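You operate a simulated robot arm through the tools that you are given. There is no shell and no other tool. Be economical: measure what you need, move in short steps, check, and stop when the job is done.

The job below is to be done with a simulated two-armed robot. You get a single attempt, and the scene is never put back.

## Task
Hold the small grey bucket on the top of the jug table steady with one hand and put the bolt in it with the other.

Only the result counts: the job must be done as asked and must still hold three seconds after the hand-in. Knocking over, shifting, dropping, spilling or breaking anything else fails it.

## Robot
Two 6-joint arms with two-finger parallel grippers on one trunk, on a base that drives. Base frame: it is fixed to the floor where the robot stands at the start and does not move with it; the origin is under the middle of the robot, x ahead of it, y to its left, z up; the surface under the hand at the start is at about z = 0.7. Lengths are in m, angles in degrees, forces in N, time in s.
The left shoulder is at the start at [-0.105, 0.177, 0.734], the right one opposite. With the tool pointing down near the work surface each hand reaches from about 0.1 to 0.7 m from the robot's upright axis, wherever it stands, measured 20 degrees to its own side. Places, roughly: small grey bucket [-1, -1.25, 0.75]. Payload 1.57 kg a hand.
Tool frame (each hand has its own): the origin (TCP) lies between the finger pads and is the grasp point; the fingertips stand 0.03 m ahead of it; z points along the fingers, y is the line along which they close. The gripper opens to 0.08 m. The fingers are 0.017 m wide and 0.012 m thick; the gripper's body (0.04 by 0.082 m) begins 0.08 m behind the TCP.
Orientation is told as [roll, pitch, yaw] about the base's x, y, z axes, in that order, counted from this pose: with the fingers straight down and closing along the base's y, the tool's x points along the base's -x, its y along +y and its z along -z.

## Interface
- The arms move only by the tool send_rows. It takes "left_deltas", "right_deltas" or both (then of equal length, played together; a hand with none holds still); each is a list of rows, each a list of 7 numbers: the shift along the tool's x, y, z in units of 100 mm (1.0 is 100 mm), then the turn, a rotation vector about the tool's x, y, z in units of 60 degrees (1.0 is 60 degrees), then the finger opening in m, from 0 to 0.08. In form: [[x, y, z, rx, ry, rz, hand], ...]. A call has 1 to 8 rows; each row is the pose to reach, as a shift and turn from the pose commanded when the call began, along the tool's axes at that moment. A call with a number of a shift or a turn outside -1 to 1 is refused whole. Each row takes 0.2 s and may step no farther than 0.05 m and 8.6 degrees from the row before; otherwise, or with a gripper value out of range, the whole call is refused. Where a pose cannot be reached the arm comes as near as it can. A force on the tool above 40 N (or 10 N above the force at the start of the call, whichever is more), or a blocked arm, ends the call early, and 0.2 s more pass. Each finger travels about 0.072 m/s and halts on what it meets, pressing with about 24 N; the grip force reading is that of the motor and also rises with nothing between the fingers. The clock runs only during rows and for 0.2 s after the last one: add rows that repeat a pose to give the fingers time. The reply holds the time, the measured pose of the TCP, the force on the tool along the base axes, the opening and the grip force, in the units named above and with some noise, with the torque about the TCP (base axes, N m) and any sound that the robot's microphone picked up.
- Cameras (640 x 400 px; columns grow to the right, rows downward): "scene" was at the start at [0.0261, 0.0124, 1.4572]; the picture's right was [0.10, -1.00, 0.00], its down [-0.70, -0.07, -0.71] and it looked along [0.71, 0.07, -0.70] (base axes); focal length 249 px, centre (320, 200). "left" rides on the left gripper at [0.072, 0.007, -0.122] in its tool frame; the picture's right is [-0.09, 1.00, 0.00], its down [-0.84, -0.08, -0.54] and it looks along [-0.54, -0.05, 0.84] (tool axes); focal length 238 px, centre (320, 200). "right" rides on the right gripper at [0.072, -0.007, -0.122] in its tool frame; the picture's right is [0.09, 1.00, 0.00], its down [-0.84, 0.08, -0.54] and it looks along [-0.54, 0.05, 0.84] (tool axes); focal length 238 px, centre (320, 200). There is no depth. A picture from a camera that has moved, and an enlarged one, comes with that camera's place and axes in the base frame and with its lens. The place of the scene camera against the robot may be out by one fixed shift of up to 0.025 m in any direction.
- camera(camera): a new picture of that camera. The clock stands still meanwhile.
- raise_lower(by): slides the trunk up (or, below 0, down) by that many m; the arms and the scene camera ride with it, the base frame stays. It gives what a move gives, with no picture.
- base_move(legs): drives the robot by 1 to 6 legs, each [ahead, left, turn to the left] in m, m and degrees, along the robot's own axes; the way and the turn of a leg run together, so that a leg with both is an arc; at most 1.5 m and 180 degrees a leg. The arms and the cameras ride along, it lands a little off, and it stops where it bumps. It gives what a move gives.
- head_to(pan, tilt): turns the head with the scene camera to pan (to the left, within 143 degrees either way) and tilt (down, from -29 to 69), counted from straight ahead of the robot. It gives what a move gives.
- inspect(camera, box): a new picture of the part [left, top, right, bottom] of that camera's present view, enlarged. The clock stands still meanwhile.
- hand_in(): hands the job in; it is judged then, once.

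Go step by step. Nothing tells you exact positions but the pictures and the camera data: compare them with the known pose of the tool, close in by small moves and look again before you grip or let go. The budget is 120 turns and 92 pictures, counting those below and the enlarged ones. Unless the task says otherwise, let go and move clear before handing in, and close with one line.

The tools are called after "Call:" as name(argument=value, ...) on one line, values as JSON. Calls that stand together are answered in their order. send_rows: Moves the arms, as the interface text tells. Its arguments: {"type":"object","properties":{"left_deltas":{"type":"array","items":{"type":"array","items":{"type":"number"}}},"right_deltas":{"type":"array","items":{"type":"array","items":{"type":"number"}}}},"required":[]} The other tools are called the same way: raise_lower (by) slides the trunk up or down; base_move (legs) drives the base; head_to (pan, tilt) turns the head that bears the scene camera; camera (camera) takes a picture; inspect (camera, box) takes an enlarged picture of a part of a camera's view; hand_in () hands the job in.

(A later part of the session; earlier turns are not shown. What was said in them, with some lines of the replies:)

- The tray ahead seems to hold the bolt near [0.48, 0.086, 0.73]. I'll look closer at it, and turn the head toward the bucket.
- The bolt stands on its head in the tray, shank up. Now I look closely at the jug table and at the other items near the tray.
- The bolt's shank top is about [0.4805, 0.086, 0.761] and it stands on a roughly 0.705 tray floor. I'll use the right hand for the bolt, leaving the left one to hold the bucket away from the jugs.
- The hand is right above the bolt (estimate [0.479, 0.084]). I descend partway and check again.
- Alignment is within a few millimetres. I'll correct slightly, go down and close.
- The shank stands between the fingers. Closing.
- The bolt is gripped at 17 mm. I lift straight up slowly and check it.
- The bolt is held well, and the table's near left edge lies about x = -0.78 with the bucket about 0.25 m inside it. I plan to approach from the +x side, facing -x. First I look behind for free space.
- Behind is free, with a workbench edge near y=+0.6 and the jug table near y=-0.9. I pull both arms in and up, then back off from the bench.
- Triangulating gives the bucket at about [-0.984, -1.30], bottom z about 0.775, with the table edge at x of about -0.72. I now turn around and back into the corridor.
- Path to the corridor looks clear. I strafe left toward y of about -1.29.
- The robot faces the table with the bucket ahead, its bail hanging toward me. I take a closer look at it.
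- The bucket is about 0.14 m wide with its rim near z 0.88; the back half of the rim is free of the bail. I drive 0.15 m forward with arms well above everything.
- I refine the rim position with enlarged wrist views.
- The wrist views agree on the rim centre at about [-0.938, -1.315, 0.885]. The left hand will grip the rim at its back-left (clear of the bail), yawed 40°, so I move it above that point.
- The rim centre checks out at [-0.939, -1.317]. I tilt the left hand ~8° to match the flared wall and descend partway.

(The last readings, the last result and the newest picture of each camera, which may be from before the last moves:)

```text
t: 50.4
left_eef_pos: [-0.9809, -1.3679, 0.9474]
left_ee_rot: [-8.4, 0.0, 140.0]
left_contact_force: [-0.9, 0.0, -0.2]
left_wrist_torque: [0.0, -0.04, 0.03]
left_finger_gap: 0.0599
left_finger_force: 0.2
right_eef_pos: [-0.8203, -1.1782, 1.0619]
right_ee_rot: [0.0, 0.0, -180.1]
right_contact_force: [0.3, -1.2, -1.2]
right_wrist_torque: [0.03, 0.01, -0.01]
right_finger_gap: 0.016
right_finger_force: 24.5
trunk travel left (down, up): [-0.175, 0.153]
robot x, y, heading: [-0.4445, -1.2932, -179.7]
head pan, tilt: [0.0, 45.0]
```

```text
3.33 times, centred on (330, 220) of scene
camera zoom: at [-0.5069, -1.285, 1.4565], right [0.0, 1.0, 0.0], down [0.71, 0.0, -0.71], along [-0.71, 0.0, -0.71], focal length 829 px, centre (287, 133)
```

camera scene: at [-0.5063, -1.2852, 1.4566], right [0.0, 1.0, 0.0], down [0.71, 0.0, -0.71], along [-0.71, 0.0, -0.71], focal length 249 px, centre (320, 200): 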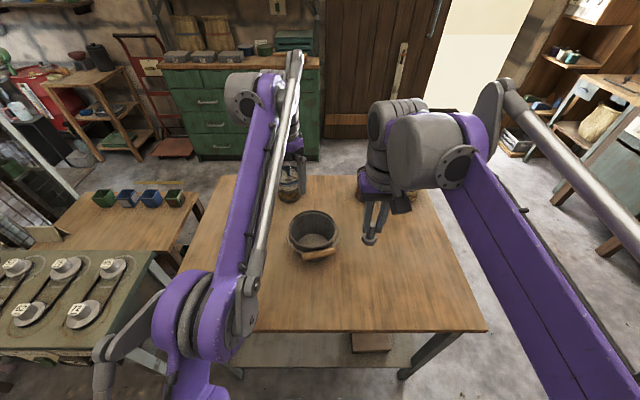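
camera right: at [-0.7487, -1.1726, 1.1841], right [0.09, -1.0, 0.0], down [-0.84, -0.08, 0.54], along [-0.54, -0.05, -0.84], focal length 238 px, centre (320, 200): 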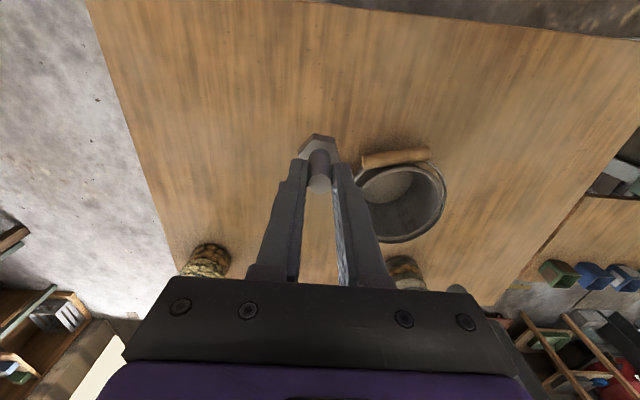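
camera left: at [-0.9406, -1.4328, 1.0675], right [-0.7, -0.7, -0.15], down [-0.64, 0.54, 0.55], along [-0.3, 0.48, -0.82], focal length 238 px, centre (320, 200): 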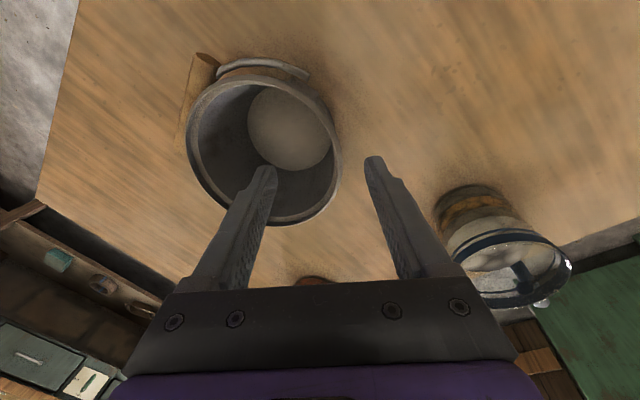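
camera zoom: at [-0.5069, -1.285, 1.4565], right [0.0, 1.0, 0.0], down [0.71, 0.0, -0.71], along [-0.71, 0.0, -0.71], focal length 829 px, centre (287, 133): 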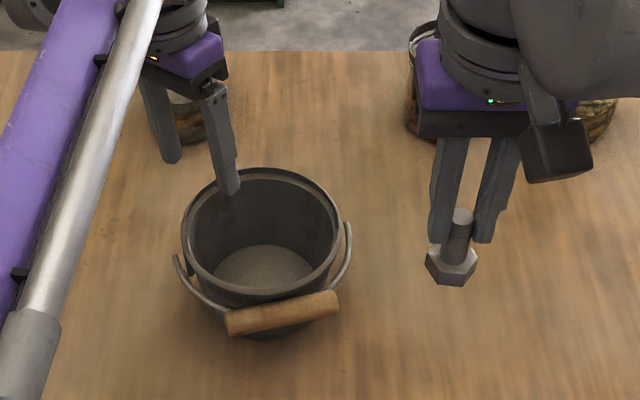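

The fingers straddle the rim. I descend the last 72 mm without closing yet.

Call:
send_rows(left_deltas=[[0.0, 0.037, 0.25, 0, 0, 0, 0.06], [0.0, 0.074, 0.5, 0, 0, 0, 0.06], [0.0, 0.107, 0.72, 0, 0, 0, 0.06], [0.0, 0.107, 0.72, 0, 0, 0, 0.06]])

Call:
camera(camera="left")

Call:
inspect(camera="right", box=[300, 120, 480, 260])

Call:
inspect(camera="scene", box=[250, 160, 410, 280])

```text
t: 51.4
left_eef_pos: [-0.9803, -1.369, 0.8754]
left_ee_rot: [-8.4, 0.0, 140.0]
left_contact_force: [-0.3, 0.4, -0.1]
left_wrist_torque: [0.0, 0.01, 0.0]
left_finger_gap: 0.0601
left_finger_force: 0.1
right_eef_pos: [-0.8207, -1.179, 1.0604]
right_ee_rot: [0.0, 0.1, -179.9]
right_contact_force: [0.3, 0.0, -0.8]
right_wrist_torque: [0.01, -0.03, 0.01]
right_finger_gap: 0.0159
right_finger_force: 24.2
trunk travel left (down, up): [-0.175, 0.153]
robot x, y, heading: [-0.4461, -1.292, -180.0]
head pan, tilt: [0.0, 45.0]
```

```text
55 pictures are left
camera left: at [-0.9399, -1.4336, 0.9955], right [-0.7, -0.7, -0.15], down [-0.64, 0.54, 0.55], along [-0.3, 0.48, -0.82], focal length 238 px, centre (320, 200)
```

left: 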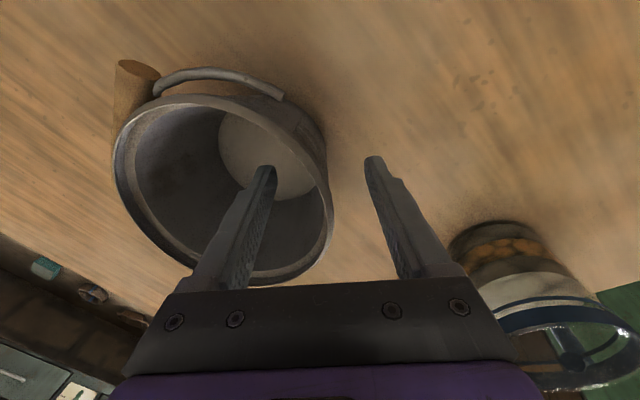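

```text
2.86 times, centred on (390, 190) of right
camera zoom: at [-0.7491, -1.1724, 1.184], right [0.09, -1.0, 0.0], down [-0.84, -0.08, 0.54], along [-0.54, -0.05, -0.84], focal length 681 px, centre (120, 229)
```

zoom: 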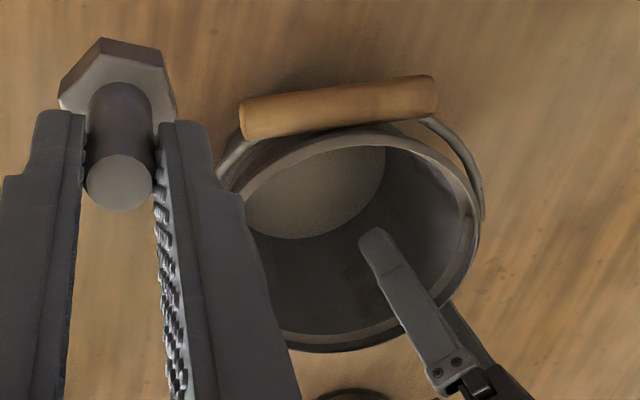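

```text
3.33 times, centred on (330, 220) of scene
camera zoom: at [-0.5068, -1.285, 1.4565], right [0.0, 1.0, 0.0], down [0.71, 0.0, -0.71], along [-0.71, 0.0, -0.71], focal length 829 px, centre (287, 133)
```

zoom: 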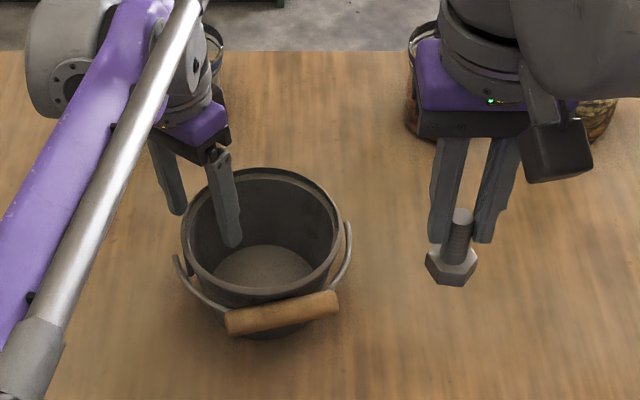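

One finger is inside and one outside, with the wall about 3–4 mm off the middle. I nudge outward and close.

Call:
send_rows(left_deltas=[[0, 0.03, 0, 0, 0, 0, 0.04], [0, 0.03, 0, 0, 0, 0, 0.025], [0, 0.03, 0, 0, 0, 0, 0.015], [0, 0.03, 0, 0, 0, 0, 0.015]])

Call:
camera(camera="left")

```text
t: 52.4
left_eef_pos: [-0.9814, -1.3703, 0.8757]
left_ee_rot: [-8.4, 0.0, 140.0]
left_contact_force: [-0.3, 0.5, -0.2]
left_wrist_torque: [-0.03, 0.02, 0.01]
left_finger_gap: 0.0151
left_finger_force: 0.1
right_eef_pos: [-0.8211, -1.1782, 1.0617]
right_ee_rot: [0.1, 0.1, -180.0]
right_contact_force: [0.6, -0.2, -1.4]
right_wrist_torque: [-0.03, 0.0, 0.01]
right_finger_gap: 0.0158
right_finger_force: 24.0
trunk travel left (down, up): [-0.175, 0.153]
robot x, y, heading: [-0.443, -1.29, -180.2]
head pan, tilt: [0.0, 45.0]
```

```text
52 pictures are left
camera left: at [-0.942, -1.4353, 0.9958], right [-0.7, -0.7, -0.15], down [-0.64, 0.54, 0.55], along [-0.3, 0.48, -0.82], focal length 238 px, centre (320, 200)
```

left: 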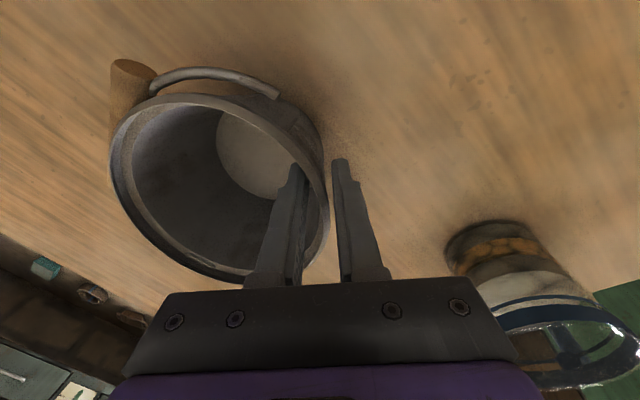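

Well centred with the wall between the pads. I close fully onto it.

Call:
send_rows(left_deltas=[[0, 0, 0, 0, 0, 0, 0.008], [0, 0, 0, 0, 0, 0, 0.0], [0, 0, 0, 0, 0, 0, 0.0]])

Call:
camera(camera="left")

Call:
inspect(camera="scene", box=[250, 160, 410, 280])

```text
t: 53.2
left_eef_pos: [-0.9823, -1.3709, 0.8758]
left_ee_rot: [-8.3, 0.0, 140.0]
left_contact_force: [-1.6, 3.3, 4.8]
left_wrist_torque: [0.32, -0.39, 0.22]
left_finger_gap: 0.0052
left_finger_force: 24.5
right_eef_pos: [-0.8216, -1.1775, 1.0618]
right_ee_rot: [-0.1, 0.0, -180.0]
right_contact_force: [-1.0, 0.2, -1.8]
right_wrist_torque: [-0.01, 0.02, -0.01]
right_finger_gap: 0.0158
right_finger_force: 24.0
trunk travel left (down, up): [-0.175, 0.153]
robot x, y, heading: [-0.443, -1.2922, -179.8]
head pan, tilt: [0.0, 45.0]
```

```text
51 pictures are left
camera left: at [-0.9418, -1.4348, 0.9961], right [-0.7, -0.7, -0.15], down [-0.64, 0.54, 0.55], along [-0.3, 0.48, -0.82], focal length 238 px, centre (320, 200)
```

left: 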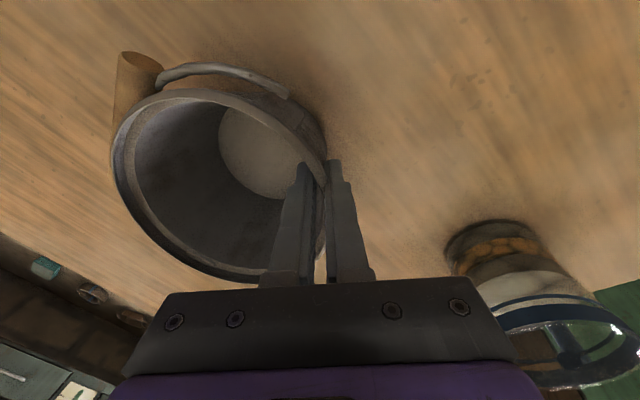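

```text
3.33 times, centred on (330, 220) of scene
camera zoom: at [-0.5067, -1.2846, 1.4566], right [0.0, 1.0, 0.0], down [0.71, 0.0, -0.71], along [-0.71, 0.0, -0.71], focal length 829 px, centre (287, 133)
```

zoom: 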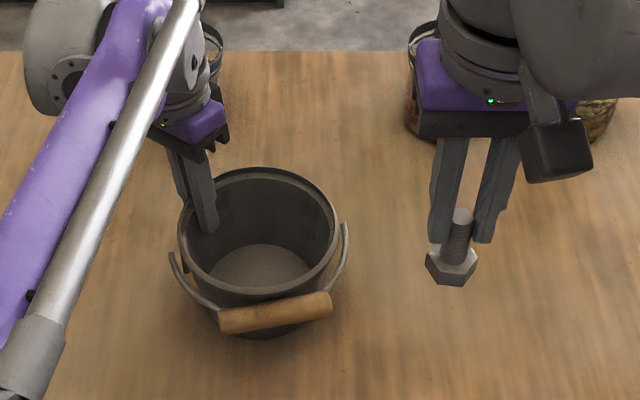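

The rim is gripped (24 N, 5 mm wall). Now I bring the bolt above the bucket, leaning the right hand 15° outward to keep it clear of the left one.

Call:
send_rows(right_deltas=[[-0.3, 0.35, 0, 0, 0, 0, 0.005], [-0.6, 0.7, 0, 0, 0, 0, 0.005]])

Call:
send_rows(right_deltas=[[-0.14, 0.2, 0.15, -0.08, 0, 0, 0.005], [-0.29, 0.42, 0.35, -0.17, 0, 0, 0.005], [-0.43, 0.635, 0.55, -0.25, 0, 0, 0.005], [-0.43, 0.635, 0.55, -0.25, 0, 0, 0.005]])

Call:
camera(camera="right")

Call:
inspect(camera="scene", box=[230, 120, 430, 280])

Call:
camera(camera="left")

```text
t: 53.8
left_eef_pos: [-0.982, -1.3716, 0.8748]
left_ee_rot: [-8.4, -0.1, 140.1]
left_contact_force: [0.1, 1.2, 5.8]
left_wrist_torque: [0.15, -0.57, 0.05]
left_finger_gap: 0.005
left_finger_force: 24.4
right_eef_pos: [-0.8815, -1.2488, 1.0633]
right_ee_rot: [0.0, 0.0, -180.0]
right_contact_force: [1.1, 0.4, -1.1]
right_wrist_torque: [0.02, -0.03, 0.0]
right_finger_gap: 0.0158
right_finger_force: 23.3
trunk travel left (down, up): [-0.175, 0.153]
robot x, y, heading: [-0.447, -1.2901, -180.0]
head pan, tilt: [0.0, 45.0]
```

```text
t: 54.8
left_eef_pos: [-0.9815, -1.3715, 0.8747]
left_ee_rot: [-8.3, 0.1, 140.0]
left_contact_force: [0.3, 0.3, 8.3]
left_wrist_torque: [0.17, -0.66, 0.05]
left_finger_gap: 0.0055
left_finger_force: 23.7
right_eef_pos: [-0.925, -1.3113, 1.0048]
right_ee_rot: [15.0, -0.1, 180.0]
right_contact_force: [-1.0, 0.8, -1.4]
right_wrist_torque: [0.03, -0.01, 0.03]
right_finger_gap: 0.0163
right_finger_force: 24.1
trunk travel left (down, up): [-0.175, 0.153]
robot x, y, heading: [-0.4448, -1.2892, -180.1]
head pan, tilt: [0.0, 45.0]
```

```text
49 pictures are left
camera right: at [-0.8536, -1.2736, 1.1211], right [0.09, -0.96, 0.26], down [-0.84, 0.07, 0.54], along [-0.54, -0.27, -0.8], focal length 238 px, centre (320, 200)
```

right: 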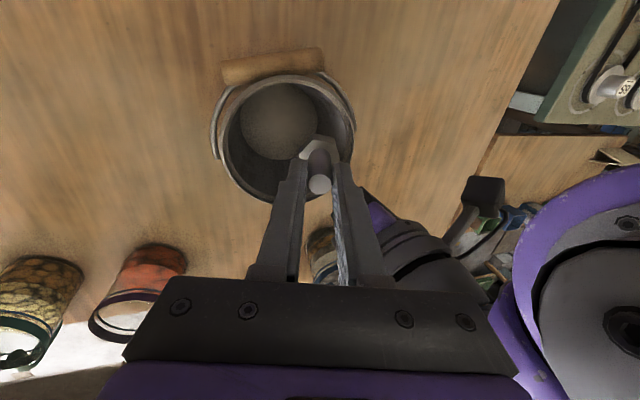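

```text
2.50 times, centred on (330, 200) of scene
camera zoom: at [-0.5064, -1.2849, 1.4566], right [0.0, 1.0, 0.0], down [0.71, 0.0, -0.71], along [-0.71, 0.0, -0.71], focal length 622 px, centre (295, 200)
```

zoom: 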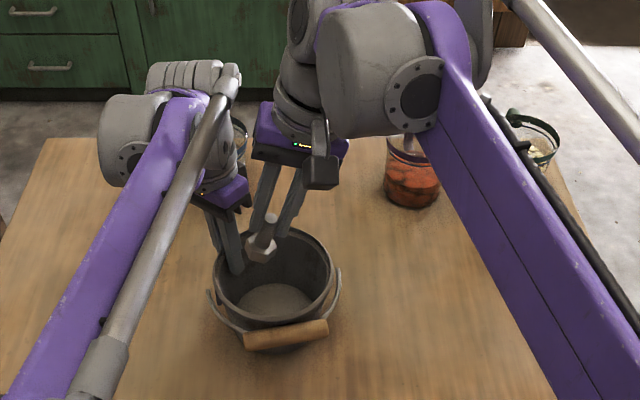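

```text
47 pictures are left
camera left: at [-0.9417, -1.4352, 0.9961], right [-0.7, -0.7, -0.14], down [-0.64, 0.54, 0.55], along [-0.3, 0.48, -0.82], focal length 238 px, centre (320, 200)
```

left: 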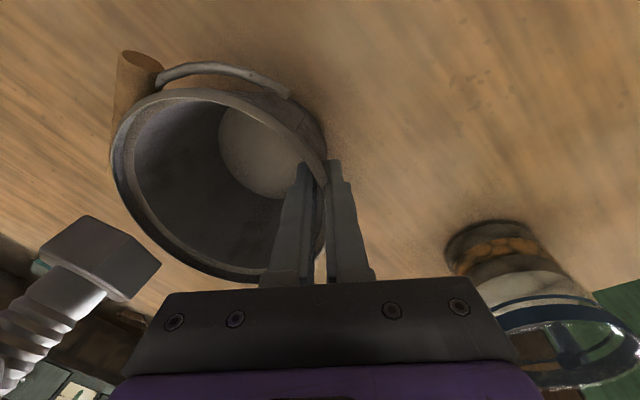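

The bucket centre now reads [-0.934, -1.310]; the bolt is above it, clear of the left hand. I lower half way and check.

Call:
send_rows(right_deltas=[[0.05, -0.12, 0.3, 0, 0, 0, 0.005], [0.05, -0.2, 0.6, 0, 0, 0, 0.005], [0.05, -0.27, 0.8, 0, 0, 0, 0.005], [0.05, -0.27, 0.8, 0, 0, 0, 0.005]])

Call:
camera(camera="right")

Call:
inspect(camera="scene", box=[250, 140, 390, 260])

Call:
camera(camera="left")

```text
t: 55.8
left_eef_pos: [-0.9817, -1.3711, 0.8755]
left_ee_rot: [-8.5, 0.0, 140.1]
left_contact_force: [-1.6, 0.5, 8.1]
left_wrist_torque: [0.18, -0.6, 0.1]
left_finger_gap: 0.0051
left_finger_force: 23.8
right_eef_pos: [-0.9184, -1.3058, 0.9189]
right_ee_rot: [15.1, -0.1, -180.0]
right_contact_force: [-0.1, -0.1, -1.3]
right_wrist_torque: [0.01, 0.01, 0.01]
right_finger_gap: 0.016
right_finger_force: 23.7
trunk travel left (down, up): [-0.175, 0.153]
robot x, y, heading: [-0.4449, -1.2885, -179.9]
head pan, tilt: [0.0, 45.0]
```

```text
46 pictures are left
camera right: at [-0.8467, -1.2688, 1.0366], right [0.09, -0.96, 0.26], down [-0.84, 0.07, 0.54], along [-0.54, -0.27, -0.8], focal length 238 px, centre (320, 200)
```

right: 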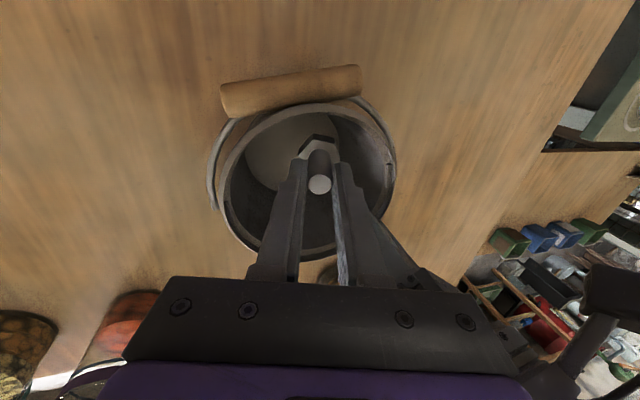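

```text
3.33 times, centred on (320, 200) of scene
camera zoom: at [-0.5065, -1.2849, 1.4566], right [0.0, 1.0, 0.0], down [0.71, 0.0, -0.71], along [-0.71, 0.0, -0.71], focal length 829 px, centre (320, 200)
```

zoom: 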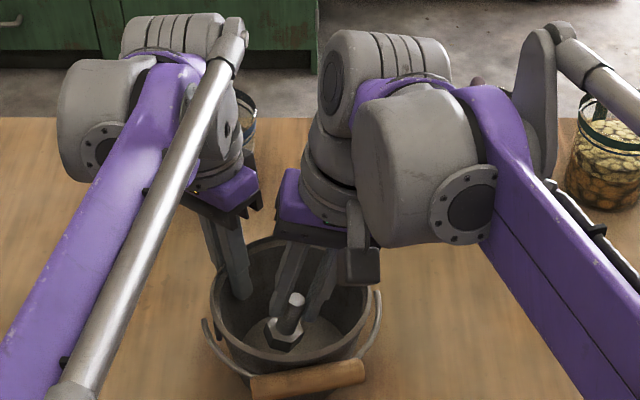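

```text
44 pictures are left
camera left: at [-0.9417, -1.4352, 0.996], right [-0.7, -0.7, -0.15], down [-0.64, 0.54, 0.55], along [-0.3, 0.48, -0.82], focal length 238 px, centre (320, 200)
```

left: 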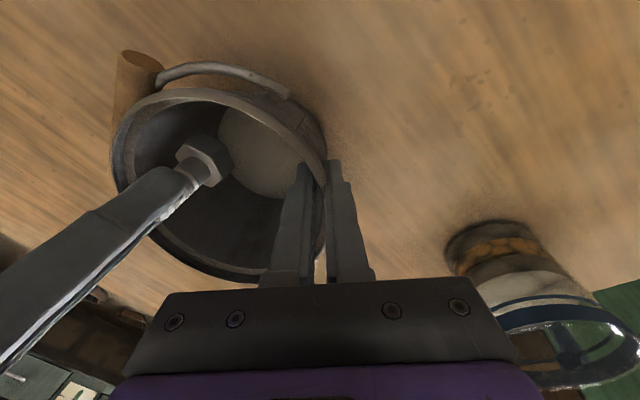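

The bolt head enters the bucket well inside the rim and the grippers stay apart. I lower the last 5 cm.

Call:
send_rows(right_deltas=[[0, -0.08, 0.17, 0, 0, 0, 0.005], [0, -0.13, 0.34, 0, 0, 0, 0.005], [0, -0.175, 0.5, 0, 0, 0, 0.005], [0, -0.175, 0.5, 0, 0, 0, 0.005]])

Call:
camera(camera="right")

Call:
inspect(camera="scene", box=[250, 140, 390, 260])

Call:
camera(camera="left")

```text
t: 56.8
left_eef_pos: [-0.9808, -1.3705, 0.8757]
left_ee_rot: [-8.3, 0.0, 140.0]
left_contact_force: [-0.4, 1.1, 7.3]
left_wrist_torque: [0.18, -0.62, 0.09]
left_finger_gap: 0.0051
left_finger_force: 23.8
right_eef_pos: [-0.9179, -1.3005, 0.8691]
right_ee_rot: [15.1, 0.0, -180.0]
right_contact_force: [-0.7, 0.6, -1.8]
right_wrist_torque: [0.06, -0.01, 0.0]
right_finger_gap: 0.016
right_finger_force: 23.8
trunk travel left (down, up): [-0.175, 0.153]
robot x, y, heading: [-0.4445, -1.2891, -180.0]
head pan, tilt: [0.0, 45.0]
```

```text
43 pictures are left
camera right: at [-0.8468, -1.2639, 0.9853], right [0.09, -0.96, 0.26], down [-0.84, 0.07, 0.54], along [-0.54, -0.27, -0.8], focal length 238 px, centre (320, 200)
```

right: 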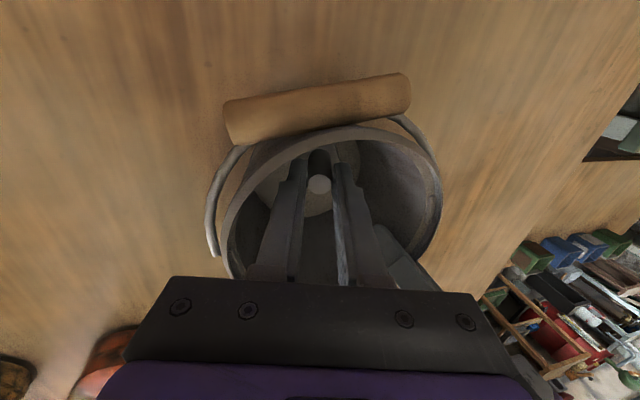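

```text
3.33 times, centred on (320, 200) of scene
camera zoom: at [-0.5065, -1.2849, 1.4566], right [0.0, 1.0, 0.0], down [0.71, 0.0, -0.71], along [-0.71, 0.0, -0.71], focal length 829 px, centre (320, 200)
```

zoom: 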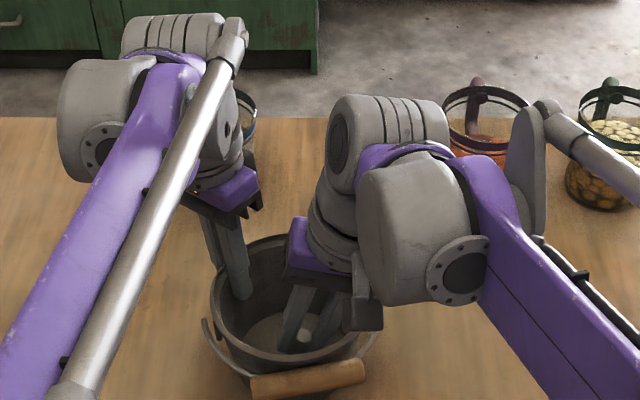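

```text
41 pictures are left
camera left: at [-0.9417, -1.4352, 0.996], right [-0.7, -0.7, -0.15], down [-0.64, 0.54, 0.55], along [-0.3, 0.48, -0.82], focal length 238 px, centre (320, 200)
```

left: 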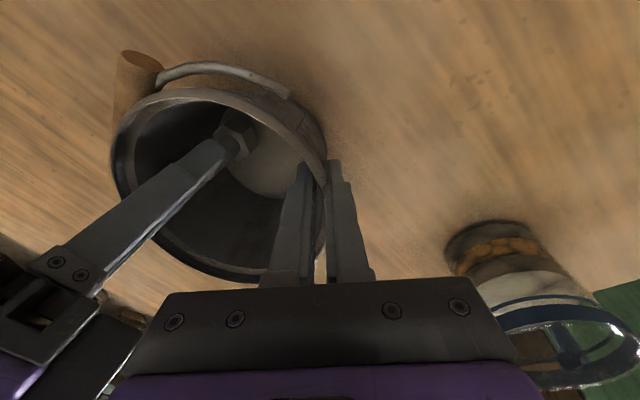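

The bolt is deep inside the bucket and touching nothing. I lower 1 cm more and release gently.

Call:
send_rows(right_deltas=[[0, -0.03, 0.11, 0, 0, 0, 0.005], [0, -0.03, 0.11, 0, 0, 0, 0.02], [0, -0.03, 0.11, 0, 0, 0, 0.035], [0, -0.03, 0.11, 0, 0, 0, 0.035], [0, -0.03, 0.11, 0, 0, 0, 0.035]])

Call:
camera(camera="right")

Call:
camera(camera="left")

```text
t: 58.0
left_eef_pos: [-0.9818, -1.37, 0.8763]
left_ee_rot: [-8.5, 0.0, 140.0]
left_contact_force: [-0.7, 1.9, 5.1]
left_wrist_torque: [0.2, -0.55, 0.11]
left_finger_gap: 0.0053
left_finger_force: 23.7
right_eef_pos: [-0.9186, -1.3024, 0.8571]
right_ee_rot: [15.1, -0.1, -180.0]
right_contact_force: [0.4, -1.7, 0.3]
right_wrist_torque: [0.02, -0.04, 0.0]
right_finger_gap: 0.0346
right_finger_force: 0.1
trunk travel left (down, up): [-0.175, 0.153]
robot x, y, heading: [-0.4443, -1.2872, -179.9]
head pan, tilt: [0.0, 45.0]
```

```text
40 pictures are left
camera right: at [-0.8472, -1.2652, 0.9736], right [0.09, -0.96, 0.26], down [-0.84, 0.07, 0.54], along [-0.54, -0.27, -0.8], focal length 238 px, centre (320, 200)
```

right: 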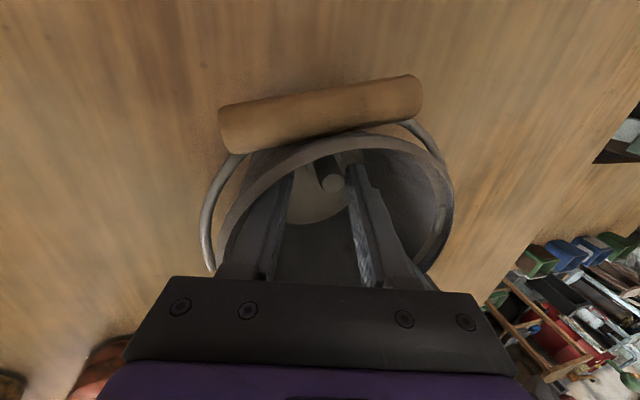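

```text
39 pictures are left
camera left: at [-0.9417, -1.4352, 0.996], right [-0.7, -0.7, -0.15], down [-0.64, 0.54, 0.55], along [-0.3, 0.48, -0.82], focal length 238 px, centre (320, 200)
```

left: 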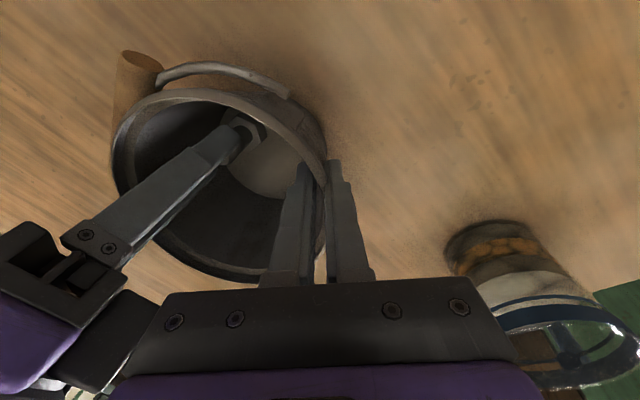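

The bolt is released and resting in the bucket. I withdraw the right hand along its own axis.

Call:
send_rows(right_deltas=[[0, 0, -0.2, 0, 0, 0, 0.035], [0, 0, -0.5, 0, 0, 0, 0.035], [0, 0, -0.8, 0, 0, 0, 0.035], [0, 0, -1.0, 0, 0, 0, 0.035]])

Call:
send_rows(right_deltas=[[0, -0.3, -0.3, 0, 0, 0, 0.035], [0, -0.6, -0.6, 0, 0, 0, 0.035], [0.2, -1.0, -0.7, 0, 0, 0, 0.035], [0.2, -1.0, -0.7, 0, 0, 0, 0.035]])

Call:
camera(camera="left")

Call:
inspect(camera="scene", box=[250, 160, 390, 280])

```text
t: 59.0
left_eef_pos: [-0.9817, -1.3697, 0.8758]
left_ee_rot: [-8.4, 0.0, 140.0]
left_contact_force: [0.0, 0.8, 4.2]
left_wrist_torque: [0.26, -0.5, 0.08]
left_finger_gap: 0.0051
left_finger_force: 24.1
right_eef_pos: [-0.9196, -1.2771, 0.9545]
right_ee_rot: [15.1, 0.1, 180.1]
right_contact_force: [0.8, 0.1, 0.1]
right_wrist_torque: [0.0, -0.01, -0.02]
right_finger_gap: 0.0349
right_finger_force: 0.1
trunk travel left (down, up): [-0.175, 0.153]
robot x, y, heading: [-0.4422, -1.2937, -180.1]
head pan, tilt: [0.0, 45.0]
```

```text
t: 60.0
left_eef_pos: [-0.9817, -1.3706, 0.8774]
left_ee_rot: [-8.4, 0.0, 140.0]
left_contact_force: [0.2, 0.3, 2.9]
left_wrist_torque: [0.17, -0.45, 0.1]
left_finger_gap: 0.0053
left_finger_force: 24.1
right_eef_pos: [-0.8983, -1.1625, 0.9954]
right_ee_rot: [15.0, 0.1, -180.0]
right_contact_force: [0.4, -0.2, 0.1]
right_wrist_torque: [0.02, -0.02, 0.01]
right_finger_gap: 0.0349
right_finger_force: 0.0
trunk travel left (down, up): [-0.175, 0.153]
robot x, y, heading: [-0.4423, -1.2909, -179.8]
head pan, tilt: [0.0, 45.0]
```

```text
38 pictures are left
camera left: at [-0.9417, -1.4351, 0.996], right [-0.7, -0.7, -0.15], down [-0.64, 0.54, 0.55], along [-0.3, 0.48, -0.82], focal length 238 px, centre (320, 200)
```

left: 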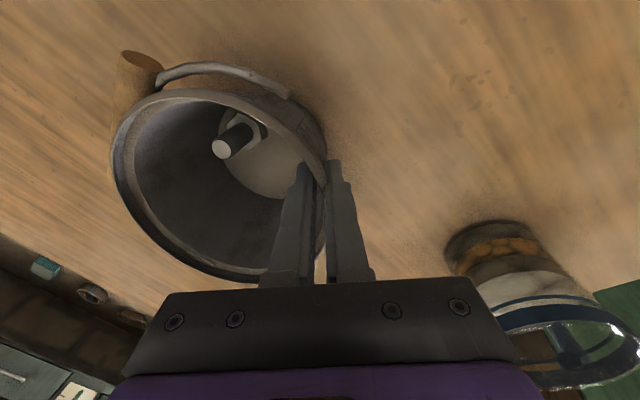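

```text
3.33 times, centred on (320, 220) of scene
camera zoom: at [-0.5066, -1.285, 1.4565], right [0.0, 1.0, 0.0], down [0.71, 0.0, -0.71], along [-0.71, 0.0, -0.71], focal length 829 px, centre (320, 133)
```

zoom: 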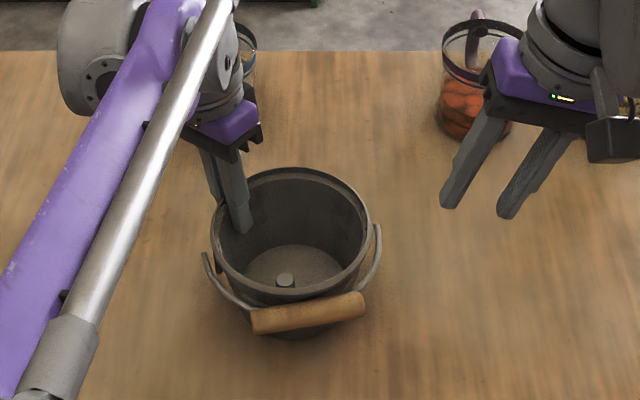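

The bolt stands inside the bucket. I open the left hand and lift it straight off along its axis.

Call:
send_rows(left_deltas=[[0, 0, 0, 0, 0, 0, 0.015], [0, 0, 0, 0, 0, 0, 0.03], [0, 0, 0, 0, 0, 0, 0.045], [0, 0, 0, 0, 0, 0, 0.045]])

Call:
camera(camera="left")

```text
t: 61.0
left_eef_pos: [-0.9829, -1.3705, 0.8757]
left_ee_rot: [-8.4, 0.0, 140.0]
left_contact_force: [-0.2, -0.2, 0.7]
left_wrist_torque: [0.02, 0.0, 0.02]
left_finger_gap: 0.045
left_finger_force: 0.0
right_eef_pos: [-0.8997, -1.1631, 0.9945]
right_ee_rot: [14.9, 0.0, -180.0]
right_contact_force: [0.9, -0.1, -0.7]
right_wrist_torque: [0.0, -0.01, -0.01]
right_finger_gap: 0.0349
right_finger_force: 0.0
trunk travel left (down, up): [-0.175, 0.153]
robot x, y, heading: [-0.4415, -1.294, -180.0]
head pan, tilt: [0.0, 45.0]
```

```text
36 pictures are left
camera left: at [-0.9419, -1.4353, 0.9959], right [-0.7, -0.7, -0.15], down [-0.64, 0.54, 0.55], along [-0.3, 0.48, -0.82], focal length 238 px, centre (320, 200)
```

left: 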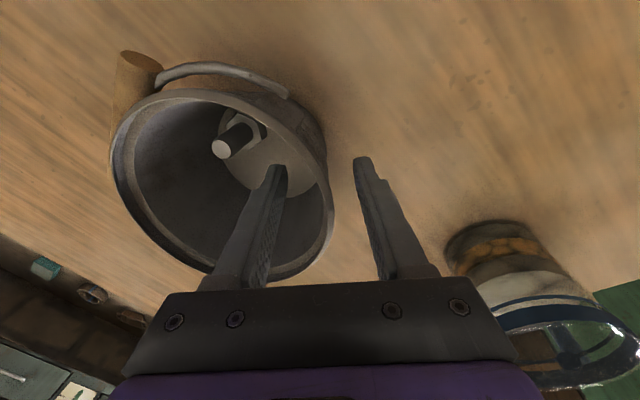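

Free of the rim with clearance both sides. I lift vertically and then move clear.

Call:
send_rows(left_deltas=[[0.0, -0.037, -0.25, 0, 0, 0, 0.045], [0.0, -0.074, -0.5, 0, 0, 0, 0.045], [0.0, -0.11, -0.75, 0, 0, 0, 0.045], [0, -0.146, -1.0, 0, 0, 0, 0.045]])

Call:
send_rows(left_deltas=[[0.2, 0, -0.35, 0, 0, 0, 0.045], [0.4, 0, -0.7, 0, 0, 0, 0.045], [0.7, 0, -0.9, 0, 0, 0, 0.045], [1.0, 0, -0.9, 0, 0, 0, 0.045]], right_deltas=[[0, -0.1, -0.35, 0, 0, 0, 0.035], [0, -0.2, -0.7, 0, 0, 0, 0.035], [0, -0.2, -0.7, 0, 0, 0, 0.035], [0, -0.2, -0.7, 0, 0, 0, 0.035]])

Call:
camera(camera="scene")

Call:
inspect(camera="scene", box=[250, 160, 390, 280])

```text
t: 62.0
left_eef_pos: [-0.9818, -1.3726, 0.9752]
left_ee_rot: [-8.4, 0.0, 140.0]
left_contact_force: [0.6, -0.1, 0.7]
left_wrist_torque: [0.05, -0.02, 0.02]
left_finger_gap: 0.0448
left_finger_force: 0.0
right_eef_pos: [-0.8988, -1.1637, 0.9932]
right_ee_rot: [15.0, 0.0, -179.9]
right_contact_force: [0.1, 0.2, 0.3]
right_wrist_torque: [-0.03, 0.03, 0.02]
right_finger_gap: 0.0347
right_finger_force: 0.1
trunk travel left (down, up): [-0.175, 0.153]
robot x, y, heading: [-0.4427, -1.2878, -180.1]
head pan, tilt: [0.0, 45.0]
```

```text
t: 63.0
left_eef_pos: [-0.9083, -1.4442, 1.0619]
left_ee_rot: [-8.4, 0.1, 140.0]
left_contact_force: [0.2, 0.3, 0.2]
left_wrist_torque: [0.01, -0.02, 0.0]
left_finger_gap: 0.045
left_finger_force: 0.0
right_eef_pos: [-0.8983, -1.126, 1.0587]
right_ee_rot: [15.0, -0.1, -180.0]
right_contact_force: [1.4, 0.3, -0.4]
right_wrist_torque: [-0.02, 0.03, 0.0]
right_finger_gap: 0.035
right_finger_force: 0.1
trunk travel left (down, up): [-0.175, 0.153]
robot x, y, heading: [-0.4453, -1.288, -179.9]
head pan, tilt: [0.0, 45.0]
```

```text
35 pictures are left
camera scene: at [-0.5063, -1.2852, 1.4565], right [0.0, 1.0, 0.0], down [0.71, 0.0, -0.71], along [-0.71, 0.0, -0.71], focal length 249 px, centre (320, 200)
```

scene: 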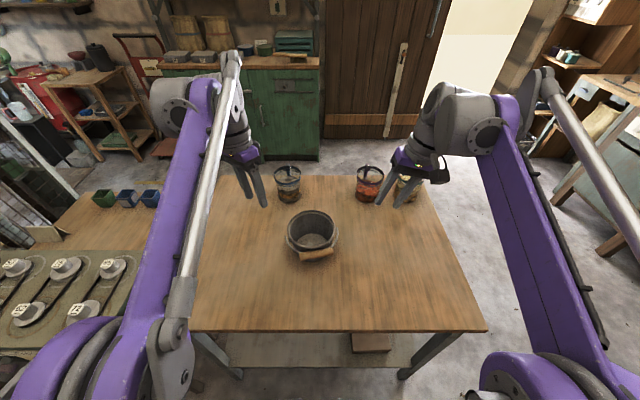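

```text
3.33 times, centred on (320, 220) of scene
camera zoom: at [-0.5063, -1.2852, 1.4565], right [0.0, 1.0, 0.0], down [0.71, 0.0, -0.71], along [-0.71, 0.0, -0.71], focal length 829 px, centre (320, 133)
```

zoom: 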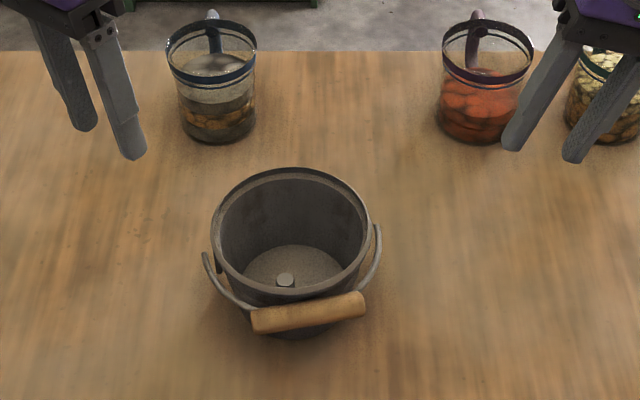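

The bucket stands upright with the bolt inside, the jugs haven't moved, and both hands are clear. I hand in.

Call:
hand_in()

```text
The job is handed in.
```

I held the small grey bucket by its rim with the left hand and put the bolt in it with the right. The last pictures before hand-in showed the bucket upright with the bolt inside, the jugs unmoved, and both hands clear.
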